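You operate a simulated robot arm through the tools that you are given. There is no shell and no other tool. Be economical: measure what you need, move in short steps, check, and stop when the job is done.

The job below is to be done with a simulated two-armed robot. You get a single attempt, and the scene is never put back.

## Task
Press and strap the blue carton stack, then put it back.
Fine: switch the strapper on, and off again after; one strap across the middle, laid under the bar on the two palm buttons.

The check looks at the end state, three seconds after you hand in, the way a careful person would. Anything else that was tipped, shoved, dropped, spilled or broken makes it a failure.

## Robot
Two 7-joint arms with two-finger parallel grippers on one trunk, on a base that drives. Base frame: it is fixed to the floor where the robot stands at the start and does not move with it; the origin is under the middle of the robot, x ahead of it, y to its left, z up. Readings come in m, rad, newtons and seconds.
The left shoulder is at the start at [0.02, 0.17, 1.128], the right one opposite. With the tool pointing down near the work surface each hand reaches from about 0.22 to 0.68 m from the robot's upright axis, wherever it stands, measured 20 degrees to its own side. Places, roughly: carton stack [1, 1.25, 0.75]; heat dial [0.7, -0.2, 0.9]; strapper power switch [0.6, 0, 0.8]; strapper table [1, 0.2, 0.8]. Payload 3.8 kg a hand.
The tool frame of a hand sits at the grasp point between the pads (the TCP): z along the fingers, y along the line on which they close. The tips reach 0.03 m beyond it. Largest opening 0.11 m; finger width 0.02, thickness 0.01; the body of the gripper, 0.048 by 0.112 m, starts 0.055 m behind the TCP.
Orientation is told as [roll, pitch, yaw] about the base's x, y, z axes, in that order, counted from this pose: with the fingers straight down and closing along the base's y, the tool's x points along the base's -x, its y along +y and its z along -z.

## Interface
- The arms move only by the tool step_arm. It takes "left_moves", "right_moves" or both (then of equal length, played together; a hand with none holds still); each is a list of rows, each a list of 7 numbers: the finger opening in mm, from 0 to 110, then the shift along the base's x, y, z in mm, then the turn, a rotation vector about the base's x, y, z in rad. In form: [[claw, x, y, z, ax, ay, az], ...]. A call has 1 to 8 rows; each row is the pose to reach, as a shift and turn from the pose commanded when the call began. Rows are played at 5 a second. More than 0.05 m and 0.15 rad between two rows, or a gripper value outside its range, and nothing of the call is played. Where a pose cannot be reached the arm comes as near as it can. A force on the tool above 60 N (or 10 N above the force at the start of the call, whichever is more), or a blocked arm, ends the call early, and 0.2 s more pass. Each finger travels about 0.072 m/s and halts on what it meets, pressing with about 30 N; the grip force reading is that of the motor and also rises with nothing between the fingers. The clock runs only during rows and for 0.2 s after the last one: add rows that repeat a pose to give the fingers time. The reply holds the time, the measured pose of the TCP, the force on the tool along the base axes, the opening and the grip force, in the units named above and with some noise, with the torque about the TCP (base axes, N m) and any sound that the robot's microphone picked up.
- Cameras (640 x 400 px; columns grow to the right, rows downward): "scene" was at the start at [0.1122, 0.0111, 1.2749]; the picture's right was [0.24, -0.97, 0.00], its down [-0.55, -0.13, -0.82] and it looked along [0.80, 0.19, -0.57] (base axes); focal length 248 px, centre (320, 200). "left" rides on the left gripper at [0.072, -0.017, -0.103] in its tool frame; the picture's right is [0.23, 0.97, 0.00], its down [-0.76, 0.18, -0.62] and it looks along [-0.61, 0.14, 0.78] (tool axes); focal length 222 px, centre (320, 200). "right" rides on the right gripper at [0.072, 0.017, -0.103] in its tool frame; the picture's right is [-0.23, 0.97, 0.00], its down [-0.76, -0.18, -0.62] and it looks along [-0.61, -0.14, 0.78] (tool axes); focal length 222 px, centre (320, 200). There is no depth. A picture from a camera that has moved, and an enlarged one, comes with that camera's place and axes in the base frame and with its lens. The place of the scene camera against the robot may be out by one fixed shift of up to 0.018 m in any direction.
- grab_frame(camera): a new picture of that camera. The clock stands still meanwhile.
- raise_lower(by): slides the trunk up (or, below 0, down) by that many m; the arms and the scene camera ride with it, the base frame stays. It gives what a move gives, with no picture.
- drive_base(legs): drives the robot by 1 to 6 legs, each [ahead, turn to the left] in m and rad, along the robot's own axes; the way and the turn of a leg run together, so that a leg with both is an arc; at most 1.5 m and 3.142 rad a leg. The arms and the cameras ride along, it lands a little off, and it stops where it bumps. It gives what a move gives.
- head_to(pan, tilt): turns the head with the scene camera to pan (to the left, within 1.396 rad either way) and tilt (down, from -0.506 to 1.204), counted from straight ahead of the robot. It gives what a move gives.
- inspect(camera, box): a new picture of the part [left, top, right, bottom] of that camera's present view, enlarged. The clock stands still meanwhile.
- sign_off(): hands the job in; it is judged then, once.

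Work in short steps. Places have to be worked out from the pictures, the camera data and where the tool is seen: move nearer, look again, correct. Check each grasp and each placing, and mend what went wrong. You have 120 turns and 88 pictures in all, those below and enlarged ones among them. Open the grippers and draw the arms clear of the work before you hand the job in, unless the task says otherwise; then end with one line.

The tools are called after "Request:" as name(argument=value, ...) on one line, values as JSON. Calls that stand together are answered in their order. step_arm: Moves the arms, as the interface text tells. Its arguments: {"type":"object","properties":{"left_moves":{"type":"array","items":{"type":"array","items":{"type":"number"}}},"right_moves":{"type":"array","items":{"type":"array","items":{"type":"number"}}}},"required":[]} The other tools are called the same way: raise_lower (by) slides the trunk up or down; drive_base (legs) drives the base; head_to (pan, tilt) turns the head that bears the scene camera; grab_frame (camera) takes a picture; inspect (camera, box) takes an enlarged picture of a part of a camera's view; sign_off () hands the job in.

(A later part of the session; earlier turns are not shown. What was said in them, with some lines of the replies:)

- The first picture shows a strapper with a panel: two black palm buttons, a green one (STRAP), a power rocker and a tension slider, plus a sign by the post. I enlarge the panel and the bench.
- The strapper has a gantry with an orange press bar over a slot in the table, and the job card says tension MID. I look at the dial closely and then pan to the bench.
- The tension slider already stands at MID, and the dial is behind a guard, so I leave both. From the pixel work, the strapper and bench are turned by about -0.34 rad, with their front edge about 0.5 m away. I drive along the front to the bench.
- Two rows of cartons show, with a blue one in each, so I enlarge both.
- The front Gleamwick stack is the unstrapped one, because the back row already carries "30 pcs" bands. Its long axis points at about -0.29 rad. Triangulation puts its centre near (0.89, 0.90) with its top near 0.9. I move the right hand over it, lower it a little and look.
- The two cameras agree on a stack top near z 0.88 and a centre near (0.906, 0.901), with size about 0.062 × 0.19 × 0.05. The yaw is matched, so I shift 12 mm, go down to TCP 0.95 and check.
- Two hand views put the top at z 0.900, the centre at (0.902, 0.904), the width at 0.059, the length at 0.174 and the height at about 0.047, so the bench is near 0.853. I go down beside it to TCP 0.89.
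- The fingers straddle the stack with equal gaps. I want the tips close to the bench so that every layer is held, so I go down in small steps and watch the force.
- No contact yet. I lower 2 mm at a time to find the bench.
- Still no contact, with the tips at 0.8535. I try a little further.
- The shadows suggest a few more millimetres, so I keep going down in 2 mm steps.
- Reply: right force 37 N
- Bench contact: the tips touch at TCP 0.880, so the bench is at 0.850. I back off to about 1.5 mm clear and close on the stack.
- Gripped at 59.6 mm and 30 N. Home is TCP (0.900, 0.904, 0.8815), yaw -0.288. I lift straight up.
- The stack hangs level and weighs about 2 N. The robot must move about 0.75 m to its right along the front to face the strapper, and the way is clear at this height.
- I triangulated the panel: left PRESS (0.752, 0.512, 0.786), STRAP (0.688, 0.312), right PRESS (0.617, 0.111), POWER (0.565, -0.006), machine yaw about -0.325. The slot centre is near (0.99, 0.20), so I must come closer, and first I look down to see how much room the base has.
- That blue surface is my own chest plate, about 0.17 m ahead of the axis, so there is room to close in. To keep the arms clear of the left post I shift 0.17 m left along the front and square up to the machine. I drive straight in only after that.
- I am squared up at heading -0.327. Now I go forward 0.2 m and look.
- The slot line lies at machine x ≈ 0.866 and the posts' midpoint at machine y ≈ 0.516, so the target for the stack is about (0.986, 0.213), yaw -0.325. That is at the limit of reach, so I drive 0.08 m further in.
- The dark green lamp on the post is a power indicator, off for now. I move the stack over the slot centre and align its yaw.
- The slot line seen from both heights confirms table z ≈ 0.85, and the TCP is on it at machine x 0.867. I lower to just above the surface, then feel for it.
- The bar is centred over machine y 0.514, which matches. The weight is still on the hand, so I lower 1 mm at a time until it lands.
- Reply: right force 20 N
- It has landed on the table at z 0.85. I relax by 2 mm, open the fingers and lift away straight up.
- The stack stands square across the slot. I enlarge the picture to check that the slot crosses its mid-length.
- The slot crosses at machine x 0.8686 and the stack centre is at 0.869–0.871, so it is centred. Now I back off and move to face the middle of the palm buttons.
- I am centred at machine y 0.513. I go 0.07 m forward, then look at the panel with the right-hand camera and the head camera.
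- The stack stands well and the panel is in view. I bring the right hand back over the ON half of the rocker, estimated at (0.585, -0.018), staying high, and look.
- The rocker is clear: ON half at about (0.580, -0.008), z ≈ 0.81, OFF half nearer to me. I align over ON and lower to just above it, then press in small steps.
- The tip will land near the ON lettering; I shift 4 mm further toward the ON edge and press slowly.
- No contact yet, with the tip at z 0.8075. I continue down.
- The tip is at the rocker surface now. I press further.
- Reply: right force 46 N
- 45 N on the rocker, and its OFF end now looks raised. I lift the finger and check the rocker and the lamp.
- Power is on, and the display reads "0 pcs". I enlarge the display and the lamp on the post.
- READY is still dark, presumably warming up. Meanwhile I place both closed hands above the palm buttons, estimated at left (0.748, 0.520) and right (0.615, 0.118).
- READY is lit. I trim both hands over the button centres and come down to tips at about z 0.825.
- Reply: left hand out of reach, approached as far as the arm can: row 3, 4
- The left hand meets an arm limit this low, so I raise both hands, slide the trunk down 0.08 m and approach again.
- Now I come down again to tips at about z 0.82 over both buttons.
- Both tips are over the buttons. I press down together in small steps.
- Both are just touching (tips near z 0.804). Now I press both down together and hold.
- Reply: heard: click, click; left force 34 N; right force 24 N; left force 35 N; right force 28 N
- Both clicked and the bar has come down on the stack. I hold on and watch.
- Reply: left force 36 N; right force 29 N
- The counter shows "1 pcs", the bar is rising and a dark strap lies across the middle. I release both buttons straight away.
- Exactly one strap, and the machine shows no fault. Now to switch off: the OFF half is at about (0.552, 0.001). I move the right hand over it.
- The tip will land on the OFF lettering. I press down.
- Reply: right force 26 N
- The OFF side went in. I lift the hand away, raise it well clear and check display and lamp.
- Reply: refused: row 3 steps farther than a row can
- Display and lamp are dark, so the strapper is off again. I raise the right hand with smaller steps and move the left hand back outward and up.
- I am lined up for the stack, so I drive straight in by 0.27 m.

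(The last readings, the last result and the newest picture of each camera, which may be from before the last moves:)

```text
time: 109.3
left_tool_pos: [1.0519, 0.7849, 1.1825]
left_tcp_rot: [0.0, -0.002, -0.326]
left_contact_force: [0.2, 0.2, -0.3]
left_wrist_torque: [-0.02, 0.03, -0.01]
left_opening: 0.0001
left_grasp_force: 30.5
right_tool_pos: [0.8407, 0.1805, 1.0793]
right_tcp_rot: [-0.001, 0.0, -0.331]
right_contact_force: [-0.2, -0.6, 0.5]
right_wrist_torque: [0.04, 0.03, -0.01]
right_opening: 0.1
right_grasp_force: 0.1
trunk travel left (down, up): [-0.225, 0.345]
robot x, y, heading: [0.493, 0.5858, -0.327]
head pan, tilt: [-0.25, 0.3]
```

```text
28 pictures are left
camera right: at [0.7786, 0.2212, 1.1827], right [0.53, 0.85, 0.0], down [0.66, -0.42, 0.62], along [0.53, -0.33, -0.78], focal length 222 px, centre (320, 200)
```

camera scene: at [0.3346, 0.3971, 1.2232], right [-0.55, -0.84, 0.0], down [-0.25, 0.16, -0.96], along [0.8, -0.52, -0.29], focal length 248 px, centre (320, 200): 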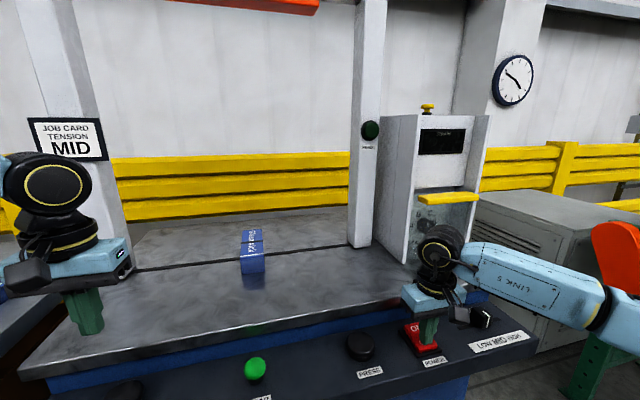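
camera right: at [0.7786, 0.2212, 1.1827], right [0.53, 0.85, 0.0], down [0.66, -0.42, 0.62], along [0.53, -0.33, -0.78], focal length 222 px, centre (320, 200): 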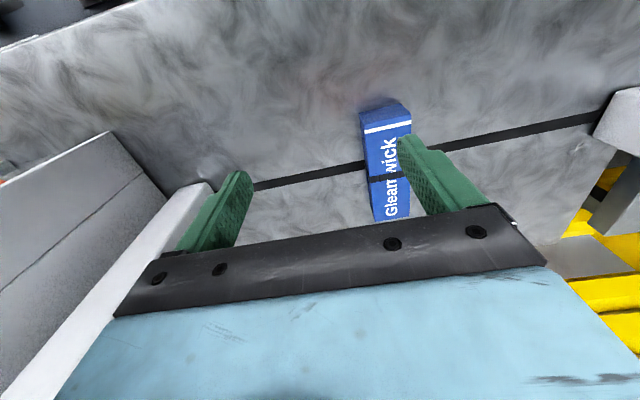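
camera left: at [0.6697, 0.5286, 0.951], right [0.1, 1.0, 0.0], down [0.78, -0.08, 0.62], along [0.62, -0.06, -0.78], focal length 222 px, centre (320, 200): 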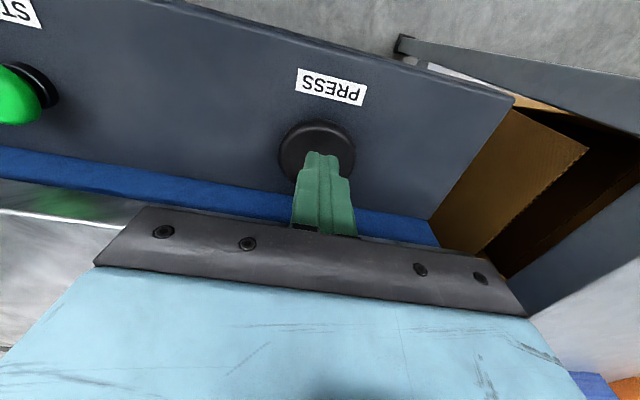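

The strapped stack is where I left it. I move over it at (0.985, 0.2135) with yaw matched and come down part way.

Request:
step_arm(right_moves=[[110, 37, 8, 0, 0, 0, 0], [110, 74, 16, 0, 0, 0, 0], [110, 110, 25, 0, 0, 0, 0], [110, 145, 33, 0, 0, 0, 0.005], [110, 145, 33, -45, 0, 0, 0.005], [110, 145, 33, -90, 0, 0, 0.005], [110, 145, 33, -120, 0, 0, 0.005], [110, 145, 33, -120, 0, 0, 0.005]])

Request:
grab_frame(camera="right")

```text
time: 111.1
left_tool_pos: [1.0507, 0.7859, 1.1818]
left_tcp_rot: [0.001, -0.001, -0.327]
left_contact_force: [-0.5, 0.6, 0.0]
left_wrist_torque: [-0.04, 0.01, -0.04]
left_opening: 0.0002
left_grasp_force: 30.2
right_tool_pos: [0.9849, 0.2124, 0.96]
right_tcp_rot: [0.001, -0.001, -0.326]
right_contact_force: [-0.6, 0.2, 0.0]
right_wrist_torque: [0.01, 0.01, -0.02]
right_opening: 0.1101
right_grasp_force: 0.0
trunk travel left (down, up): [-0.225, 0.345]
robot x, y, heading: [0.4939, 0.5861, -0.326]
head pan, tilt: [-0.25, 0.3]
```

```text
27 pictures are left
camera right: at [0.9223, 0.2522, 1.0627], right [0.53, 0.85, 0.0], down [0.66, -0.41, 0.62], along [0.53, -0.33, -0.78], focal length 222 px, centre (320, 200)
```

right: 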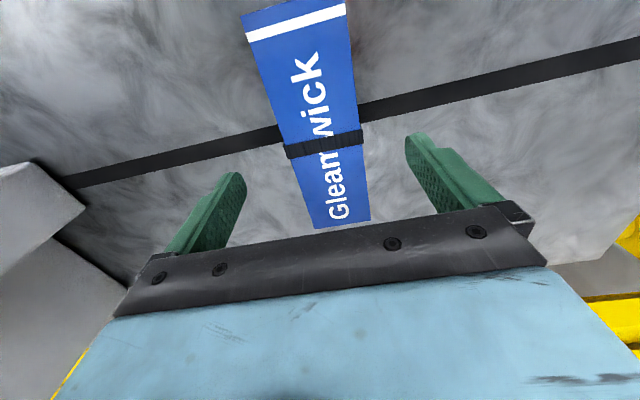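

The strap lies right at the middle, above the slot. I grip about 22 mm to the near side so as not to squeeze the strap, and lower beside the stack.

Request:
step_arm(right_moves=[[110, -21, 7, -20, 0, 0, 0], [110, -21, 7, -50, 0, 0, 0], [110, -21, 7, -70, 0, 0, 0], [110, -21, 7, -76, 0, 0, 0], [110, -21, 7, -76, 0, 0, 0]])

Request:
grab_frame(camera="right")

```text
time: 112.3
left_tool_pos: [1.0517, 0.7859, 1.1832]
left_tcp_rot: [-0.001, 0.0, -0.325]
left_contact_force: [-0.1, -1.0, 0.1]
left_wrist_torque: [0.01, -0.02, -0.02]
left_opening: 0.0
left_grasp_force: 29.7
right_tool_pos: [0.9646, 0.2205, 0.8839]
right_tcp_rot: [0.001, 0.001, -0.327]
right_contact_force: [-0.6, 1.2, -0.7]
right_wrist_torque: [0.01, 0.01, 0.0]
right_opening: 0.1099
right_grasp_force: 0.1
trunk travel left (down, up): [-0.225, 0.345]
robot x, y, heading: [0.4896, 0.5854, -0.325]
head pan, tilt: [-0.25, 0.3]
```

```text
26 pictures are left
camera right: at [0.9027, 0.2601, 0.9865], right [0.53, 0.85, 0.0], down [0.66, -0.41, 0.62], along [0.53, -0.33, -0.78], focal length 222 px, centre (320, 200)
```

right: 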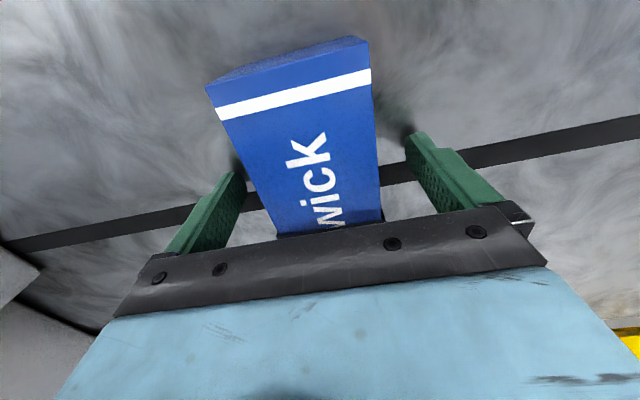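

The fingers straddle the stack clear of the strap. I close and lift.

Request:
step_arm(right_moves=[[90, 0, 0, -1, 0, 0, 0], [75, 0, 0, -1, 0, 0, 0], [65, 0, 0, -1, 0, 0, 0], [55, 0, 0, -1, 0, 0, 0], [45, 0, 0, -1, 0, 0, 0], [45, 0, 0, -1, 0, 0, 0]])

Request:
step_arm(right_moves=[[45, 0, 0, 15, 0, 0, 0], [45, 0, 0, 45, 0, 0, 0], [45, 0, 0, 90, 0, 0, 0], [45, 0, 0, 135, 0, 0, 0], [45, 0, 0, 165, 0, 0, 0], [45, 0, 0, 165, 0, 0, 0]])

Request:
grab_frame(camera="right")

```text
time: 113.7
left_tool_pos: [1.0517, 0.7859, 1.1834]
left_tcp_rot: [0.002, -0.001, -0.326]
left_contact_force: [-0.4, 0.3, 0.0]
left_wrist_torque: [0.02, 0.02, 0.0]
left_opening: 0.0
left_grasp_force: 29.5
right_tool_pos: [0.9641, 0.2208, 0.8832]
right_tcp_rot: [0.001, -0.001, -0.326]
right_contact_force: [-0.2, 0.4, 0.1]
right_wrist_torque: [0.01, -0.04, 0.08]
right_opening: 0.0596
right_grasp_force: 29.7
trunk travel left (down, up): [-0.225, 0.345]
robot x, y, heading: [0.4935, 0.5884, -0.329]
head pan, tilt: [-0.25, 0.3]
```

```text
time: 115.1
left_tool_pos: [1.0513, 0.785, 1.1826]
left_tcp_rot: [0.0, -0.001, -0.326]
left_contact_force: [0.3, -0.1, 0.5]
left_wrist_torque: [0.01, 0.01, 0.0]
left_opening: 0.0
left_grasp_force: 30.2
right_tool_pos: [0.9653, 0.2234, 1.0468]
right_tcp_rot: [0.0, 0.001, -0.328]
right_contact_force: [-0.5, -0.2, -2.8]
right_wrist_torque: [-0.02, 0.04, 0.02]
right_opening: 0.06
right_grasp_force: 30.2
trunk travel left (down, up): [-0.225, 0.345]
robot x, y, heading: [0.4933, 0.5856, -0.327]
head pan, tilt: [-0.25, 0.3]
```

```text
25 pictures are left
camera right: at [0.903, 0.262, 1.1507], right [0.53, 0.85, 0.0], down [0.66, -0.41, 0.62], along [0.53, -0.33, -0.78], focal length 222 px, centre (320, 200)
```

right: 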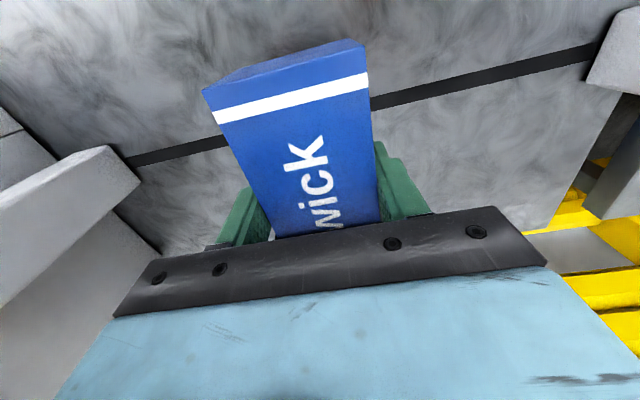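

The stack is held level at 60 mm with the full weight. I back out and drive to the bench again.

Request:
drive_base(legs=[[-0.25, 0], [0, 1.571], [0.54, 0], [0, -1.571]])

Request:
head_to(pan=0.0, tilt=0.65)

Request:
grab_frame(camera="scene")

```text
time: 127.3
left_tool_pos: [0.979, 1.393, 1.1832]
left_tcp_rot: [0.0, -0.002, -0.312]
left_contact_force: [1.1, 0.2, -1.1]
left_wrist_torque: [0.02, 0.0, 0.02]
left_opening: 0.0
left_grasp_force: 30.0
right_tool_pos: [0.9022, 0.8279, 1.0471]
right_tcp_rot: [0.001, -0.001, -0.311]
right_contact_force: [-0.2, 0.5, -2.5]
right_wrist_torque: [-0.03, 0.03, 0.04]
right_opening: 0.0601
right_grasp_force: 30.1
trunk travel left (down, up): [-0.225, 0.345]
robot x, y, heading: [0.4238, 1.1849, -0.311]
head pan, tilt: [-0.25, 0.3]
```

```text
time: 128.2
left_tool_pos: [0.9801, 1.3921, 1.1815]
left_tcp_rot: [-0.002, -0.003, -0.311]
left_contact_force: [0.5, 0.2, -0.7]
left_wrist_torque: [0.01, -0.02, 0.01]
left_opening: 0.0001
left_grasp_force: 29.8
right_tool_pos: [0.9018, 0.8281, 1.0472]
right_tcp_rot: [-0.001, -0.001, -0.31]
right_contact_force: [0.2, -1.2, -1.1]
right_wrist_torque: [0.01, 0.08, 0.02]
right_opening: 0.0598
right_grasp_force: 30.2
trunk travel left (down, up): [-0.225, 0.345]
robot x, y, heading: [0.4265, 1.1829, -0.312]
head pan, tilt: [0.0, 0.649]
```

```text
24 pictures are left
camera scene: at [0.5322, 1.1412, 1.271], right [-0.31, -0.95, 0.0], down [-0.57, 0.19, -0.8], along [0.76, -0.25, -0.6], focal length 248 px, centre (320, 200)
```

scene: 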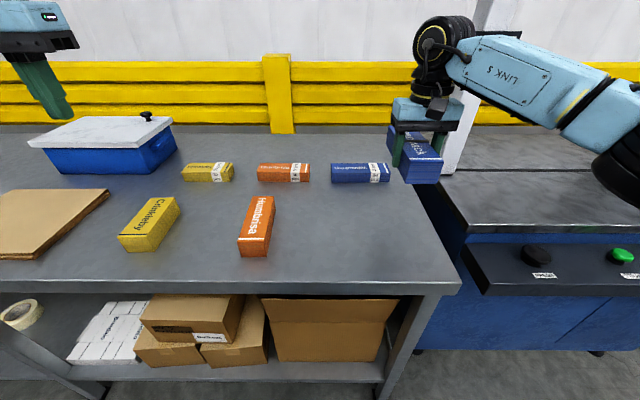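

Home for this grip is TCP (0.879, 0.910), yaw -0.288: the old spot less the 22 mm grip offset. I move above it and lower part way, then compare with the earlier view.

Request:
step_arm(right_moves=[[45, -8, 28, 0, 0, 0, 0.008], [45, -16, 56, 0, 0, 0, 0.016], [45, -23, 82, 0, 0, 0, 0.023], [45, -23, 82, -40, 0, 0, 0.023], [45, -23, 82, -80, 0, 0, 0.023], [45, -23, 82, -120, 0, 0, 0.023], [45, -23, 82, -140, 0, 0, 0.023], [45, -23, 82, -140, 0, 0, 0.023]])

Request:
grab_frame(camera="scene")

```text
time: 129.9
left_tool_pos: [0.9809, 1.3919, 1.1827]
left_tcp_rot: [0.001, -0.003, -0.312]
left_contact_force: [0.0, -0.1, 0.8]
left_wrist_torque: [-0.01, 0.0, 0.01]
left_opening: 0.0001
left_grasp_force: 30.0
right_tool_pos: [0.8788, 0.9109, 0.9066]
right_tcp_rot: [0.001, -0.001, -0.289]
right_contact_force: [0.7, 0.6, -2.6]
right_wrist_torque: [0.03, 0.08, 0.02]
right_opening: 0.0599
right_grasp_force: 30.0
trunk travel left (down, up): [-0.225, 0.345]
robot x, y, heading: [0.4228, 1.1845, -0.309]
head pan, tilt: [0.0, 0.649]
```

```text
23 pictures are left
camera scene: at [0.5322, 1.1413, 1.2709], right [-0.31, -0.95, 0.0], down [-0.58, 0.19, -0.8], along [0.76, -0.24, -0.6], focal length 248 px, centre (320, 200)
```

scene: 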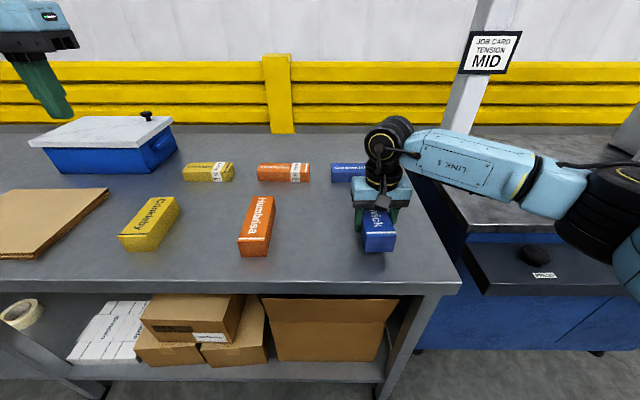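

The orange stack's computed place agrees with the first view to within 3 mm, so the target holds. I lower gently until the stack touches.

Request:
step_arm(right_moves=[[45, 0, 0, -12, 0, 0, 0], [45, 0, 0, -20, 0, 0, 0], [45, 0, 0, -22, 0, 0, 0], [45, 0, 0, -24, 0, 0, 0], [45, 0, 0, -25, 0, 0, 0], [45, 0, 0, -25, 0, 0, 0]])

```text
time: 131.3
left_tool_pos: [0.9807, 1.3918, 1.1817]
left_tcp_rot: [0.002, -0.003, -0.313]
left_contact_force: [-0.8, -0.7, 0.0]
left_wrist_torque: [-0.01, -0.02, -0.02]
left_opening: 0.0
left_grasp_force: 29.9
right_tool_pos: [0.8776, 0.9107, 0.8829]
right_tcp_rot: [0.0, -0.002, -0.289]
right_contact_force: [1.1, 0.3, -1.5]
right_wrist_torque: [-0.06, -0.11, 0.01]
right_opening: 0.0598
right_grasp_force: 30.4
trunk travel left (down, up): [-0.225, 0.345]
robot x, y, heading: [0.4234, 1.1832, -0.314]
head pan, tilt: [0.0, 0.649]
```

The load is just beginning to go over to the bench. I lower 2 mm more.

Request:
step_arm(right_moves=[[45, 0, 0, -1, 0, 0, 0], [45, 0, 0, -2, 0, 0, 0], [45, 0, 0, -2, 0, 0, 0]])

```text
time: 132.2
left_tool_pos: [0.9782, 1.3927, 1.1841]
left_tcp_rot: [0.001, -0.001, -0.313]
left_contact_force: [-0.4, -0.3, 1.2]
left_wrist_torque: [0.01, -0.03, -0.01]
left_opening: 0.0002
left_grasp_force: 29.8
right_tool_pos: [0.8793, 0.91, 0.883]
right_tcp_rot: [0.001, -0.004, -0.286]
right_contact_force: [2.5, -0.9, 15.0]
right_wrist_torque: [0.08, 0.87, 0.08]
right_opening: 0.0598
right_grasp_force: 29.7
trunk travel left (down, up): [-0.225, 0.345]
robot x, y, heading: [0.4219, 1.1819, -0.313]
head pan, tilt: [0.0, 0.649]
```

It is down (15 N). I ease off 1.5 mm, open the fingers and lift straight up.

Request:
step_arm(right_moves=[[60, 0, 0, 1.5, 0, 0, 0], [75, 0, 0, 1.5, 0, 0, 0], [90, 0, 0, 1.5, 0, 0, 0], [105, 0, 0, 1.5, 0, 0, 0], [105, 0, 0, 40, 0, 0, 0], [105, 0, 0, 85, 0, 0, 0], [105, 0, 0, 130, 0, 0, 0], [105, 0, 0, 170, 0, 0, 0]])

Request:
grab_frame(camera="right")

Request:
inspect(camera="scene", box=[200, 130, 460, 292])

```text
time: 133.9
left_tool_pos: [0.9811, 1.393, 1.1826]
left_tcp_rot: [0.0, -0.002, -0.314]
left_contact_force: [-0.3, 0.0, -0.2]
left_wrist_torque: [0.0, -0.01, 0.02]
left_opening: 0.0
left_grasp_force: 30.1
right_tool_pos: [0.878, 0.9116, 1.0499]
right_tcp_rot: [0.002, 0.0, -0.288]
right_contact_force: [0.5, -0.2, -0.8]
right_wrist_torque: [0.03, 0.02, -0.03]
right_opening: 0.105
right_grasp_force: 0.0
trunk travel left (down, up): [-0.225, 0.345]
robot x, y, heading: [0.4228, 1.1812, -0.315]
head pan, tilt: [0.0, 0.649]
```

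```text
22 pictures are left
camera right: at [0.8134, 0.9499, 1.1529], right [0.49, 0.87, 0.0], down [0.68, -0.39, 0.62], along [0.54, -0.31, -0.78], focal length 222 px, centre (320, 200)
```

right: 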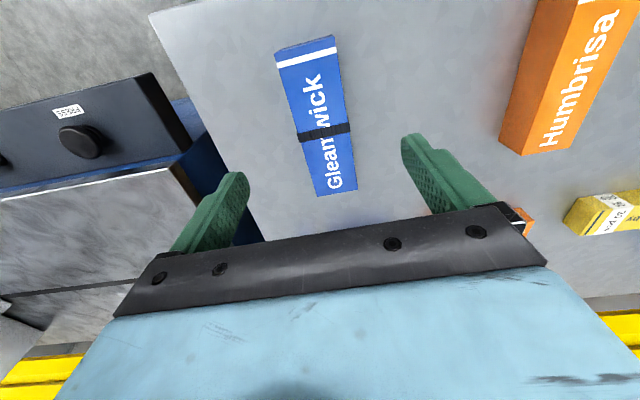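

```text
2.46 times, centred on (330, 211) of scene
camera zoom: at [0.5318, 1.1416, 1.271], right [-0.31, -0.95, 0.0], down [-0.58, 0.19, -0.8], along [0.76, -0.24, -0.6], focal length 612 px, centre (295, 173)
```

zoom: 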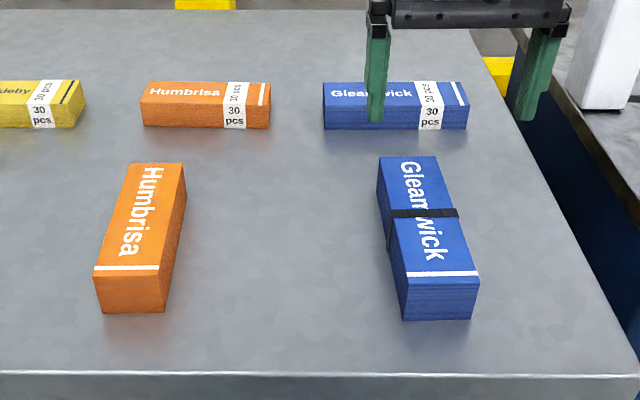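

The strapped stack stands at its old place, straight, with one strap across the middle. I open the left gripper, raise the right hand, back away from the bench, and take a last look at the strapper.

Request:
step_arm(right_moves=[[105, 0, 0, 30, 0, 0, 0], [105, 0, 0, 60, 0, 0, 0], [105, 0, 0, 60, 0, 0, 0], [105, 0, 0, 60, 0, 0, 0]], left_moves=[[40, 0, 0, 0, 0, 0, 0], [70, 0, 0, 0, 0, 0, 0], [100, 0, 0, 0, 0, 0, 0], [100, 0, 0, 0, 0, 0, 0]])

Request:
drive_base(legs=[[-0.3, 0]])

Request:
head_to(pan=-0.5, tilt=0.4)

Request:
grab_frame(camera="scene")

```text
time: 134.9
left_tool_pos: [0.9803, 1.392, 1.182]
left_tcp_rot: [0.0, -0.003, -0.312]
left_contact_force: [0.1, 0.8, -0.1]
left_wrist_torque: [-0.02, -0.02, -0.01]
left_opening: 0.1003
left_grasp_force: 0.1
right_tool_pos: [0.8778, 0.9116, 1.1109]
right_tcp_rot: [0.0, 0.0, -0.287]
right_contact_force: [-0.2, 0.0, -0.1]
right_wrist_torque: [-0.02, -0.02, 0.01]
right_opening: 0.1053
right_grasp_force: 0.1
trunk travel left (down, up): [-0.225, 0.345]
robot x, y, heading: [0.423, 1.1865, -0.308]
head pan, tilt: [0.0, 0.649]
```

```text
time: 137.0
left_tool_pos: [0.7008, 1.4833, 1.1823]
left_tcp_rot: [0.0, -0.003, -0.316]
left_contact_force: [-0.1, -0.7, 0.2]
left_wrist_torque: [0.01, -0.04, 0.02]
left_opening: 0.0999
left_grasp_force: 0.1
right_tool_pos: [0.597, 1.0023, 1.1103]
right_tcp_rot: [-0.001, 0.001, -0.289]
right_contact_force: [-0.3, -0.3, -0.4]
right_wrist_torque: [0.0, -0.02, -0.01]
right_opening: 0.105
right_grasp_force: 0.1
trunk travel left (down, up): [-0.225, 0.345]
robot x, y, heading: [0.141, 1.2731, -0.321]
head pan, tilt: [0.0, 0.649]
```

```text
time: 137.9
left_tool_pos: [0.7012, 1.4818, 1.1818]
left_tcp_rot: [0.001, -0.002, -0.313]
left_contact_force: [-0.1, -0.2, -0.3]
left_wrist_torque: [0.0, -0.04, 0.01]
left_opening: 0.1001
left_grasp_force: 0.0
right_tool_pos: [0.5977, 1.0013, 1.1102]
right_tcp_rot: [0.0, 0.0, -0.289]
right_contact_force: [-0.2, -0.3, 0.3]
right_wrist_torque: [0.0, 0.02, 0.03]
right_opening: 0.1053
right_grasp_force: 0.1
trunk travel left (down, up): [-0.225, 0.345]
robot x, y, heading: [0.1413, 1.2766, -0.316]
head pan, tilt: [-0.499, 0.4]
```

```text
20 pictures are left
camera scene: at [0.2338, 1.1912, 1.2934], right [-0.73, -0.69, 0.0], down [-0.27, 0.28, -0.92], along [0.63, -0.67, -0.39], focal length 248 px, centre (320, 200)
```

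scene: 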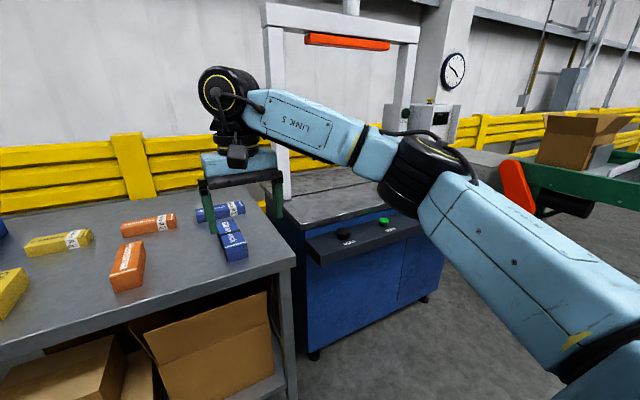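

I enlarge the lamp and display once to confirm they stayed off.

Request:
inspect(camera="scene", box=[380, 80, 470, 150])

```text
5.71 times, centred on (425, 115) of scene
camera zoom: at [0.2338, 1.1912, 1.2934], right [-0.73, -0.69, 0.0], down [-0.27, 0.28, -0.92], along [0.63, -0.67, -0.39], focal length 1420 px, centre (-280, 686)
```

zoom: 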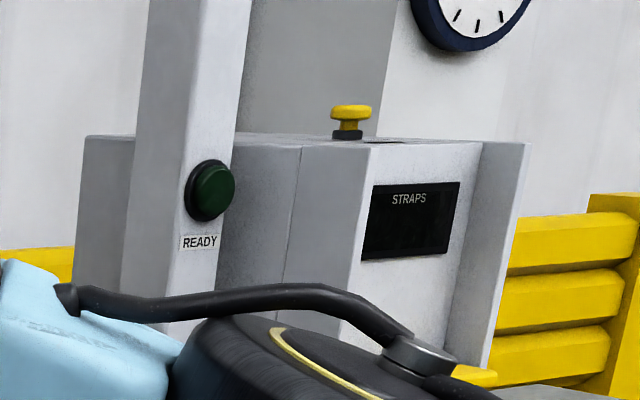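

The strapper is off, the stack is strapped and back in place, and both arms are clear with open grippers. I hand the job in.

Request:
sign_off()

```text
The job is handed in.
```

The blue Gleamwick stack was pressed, strapped once across the middle and put back in its place on the bench, and the strapper was switched off again.
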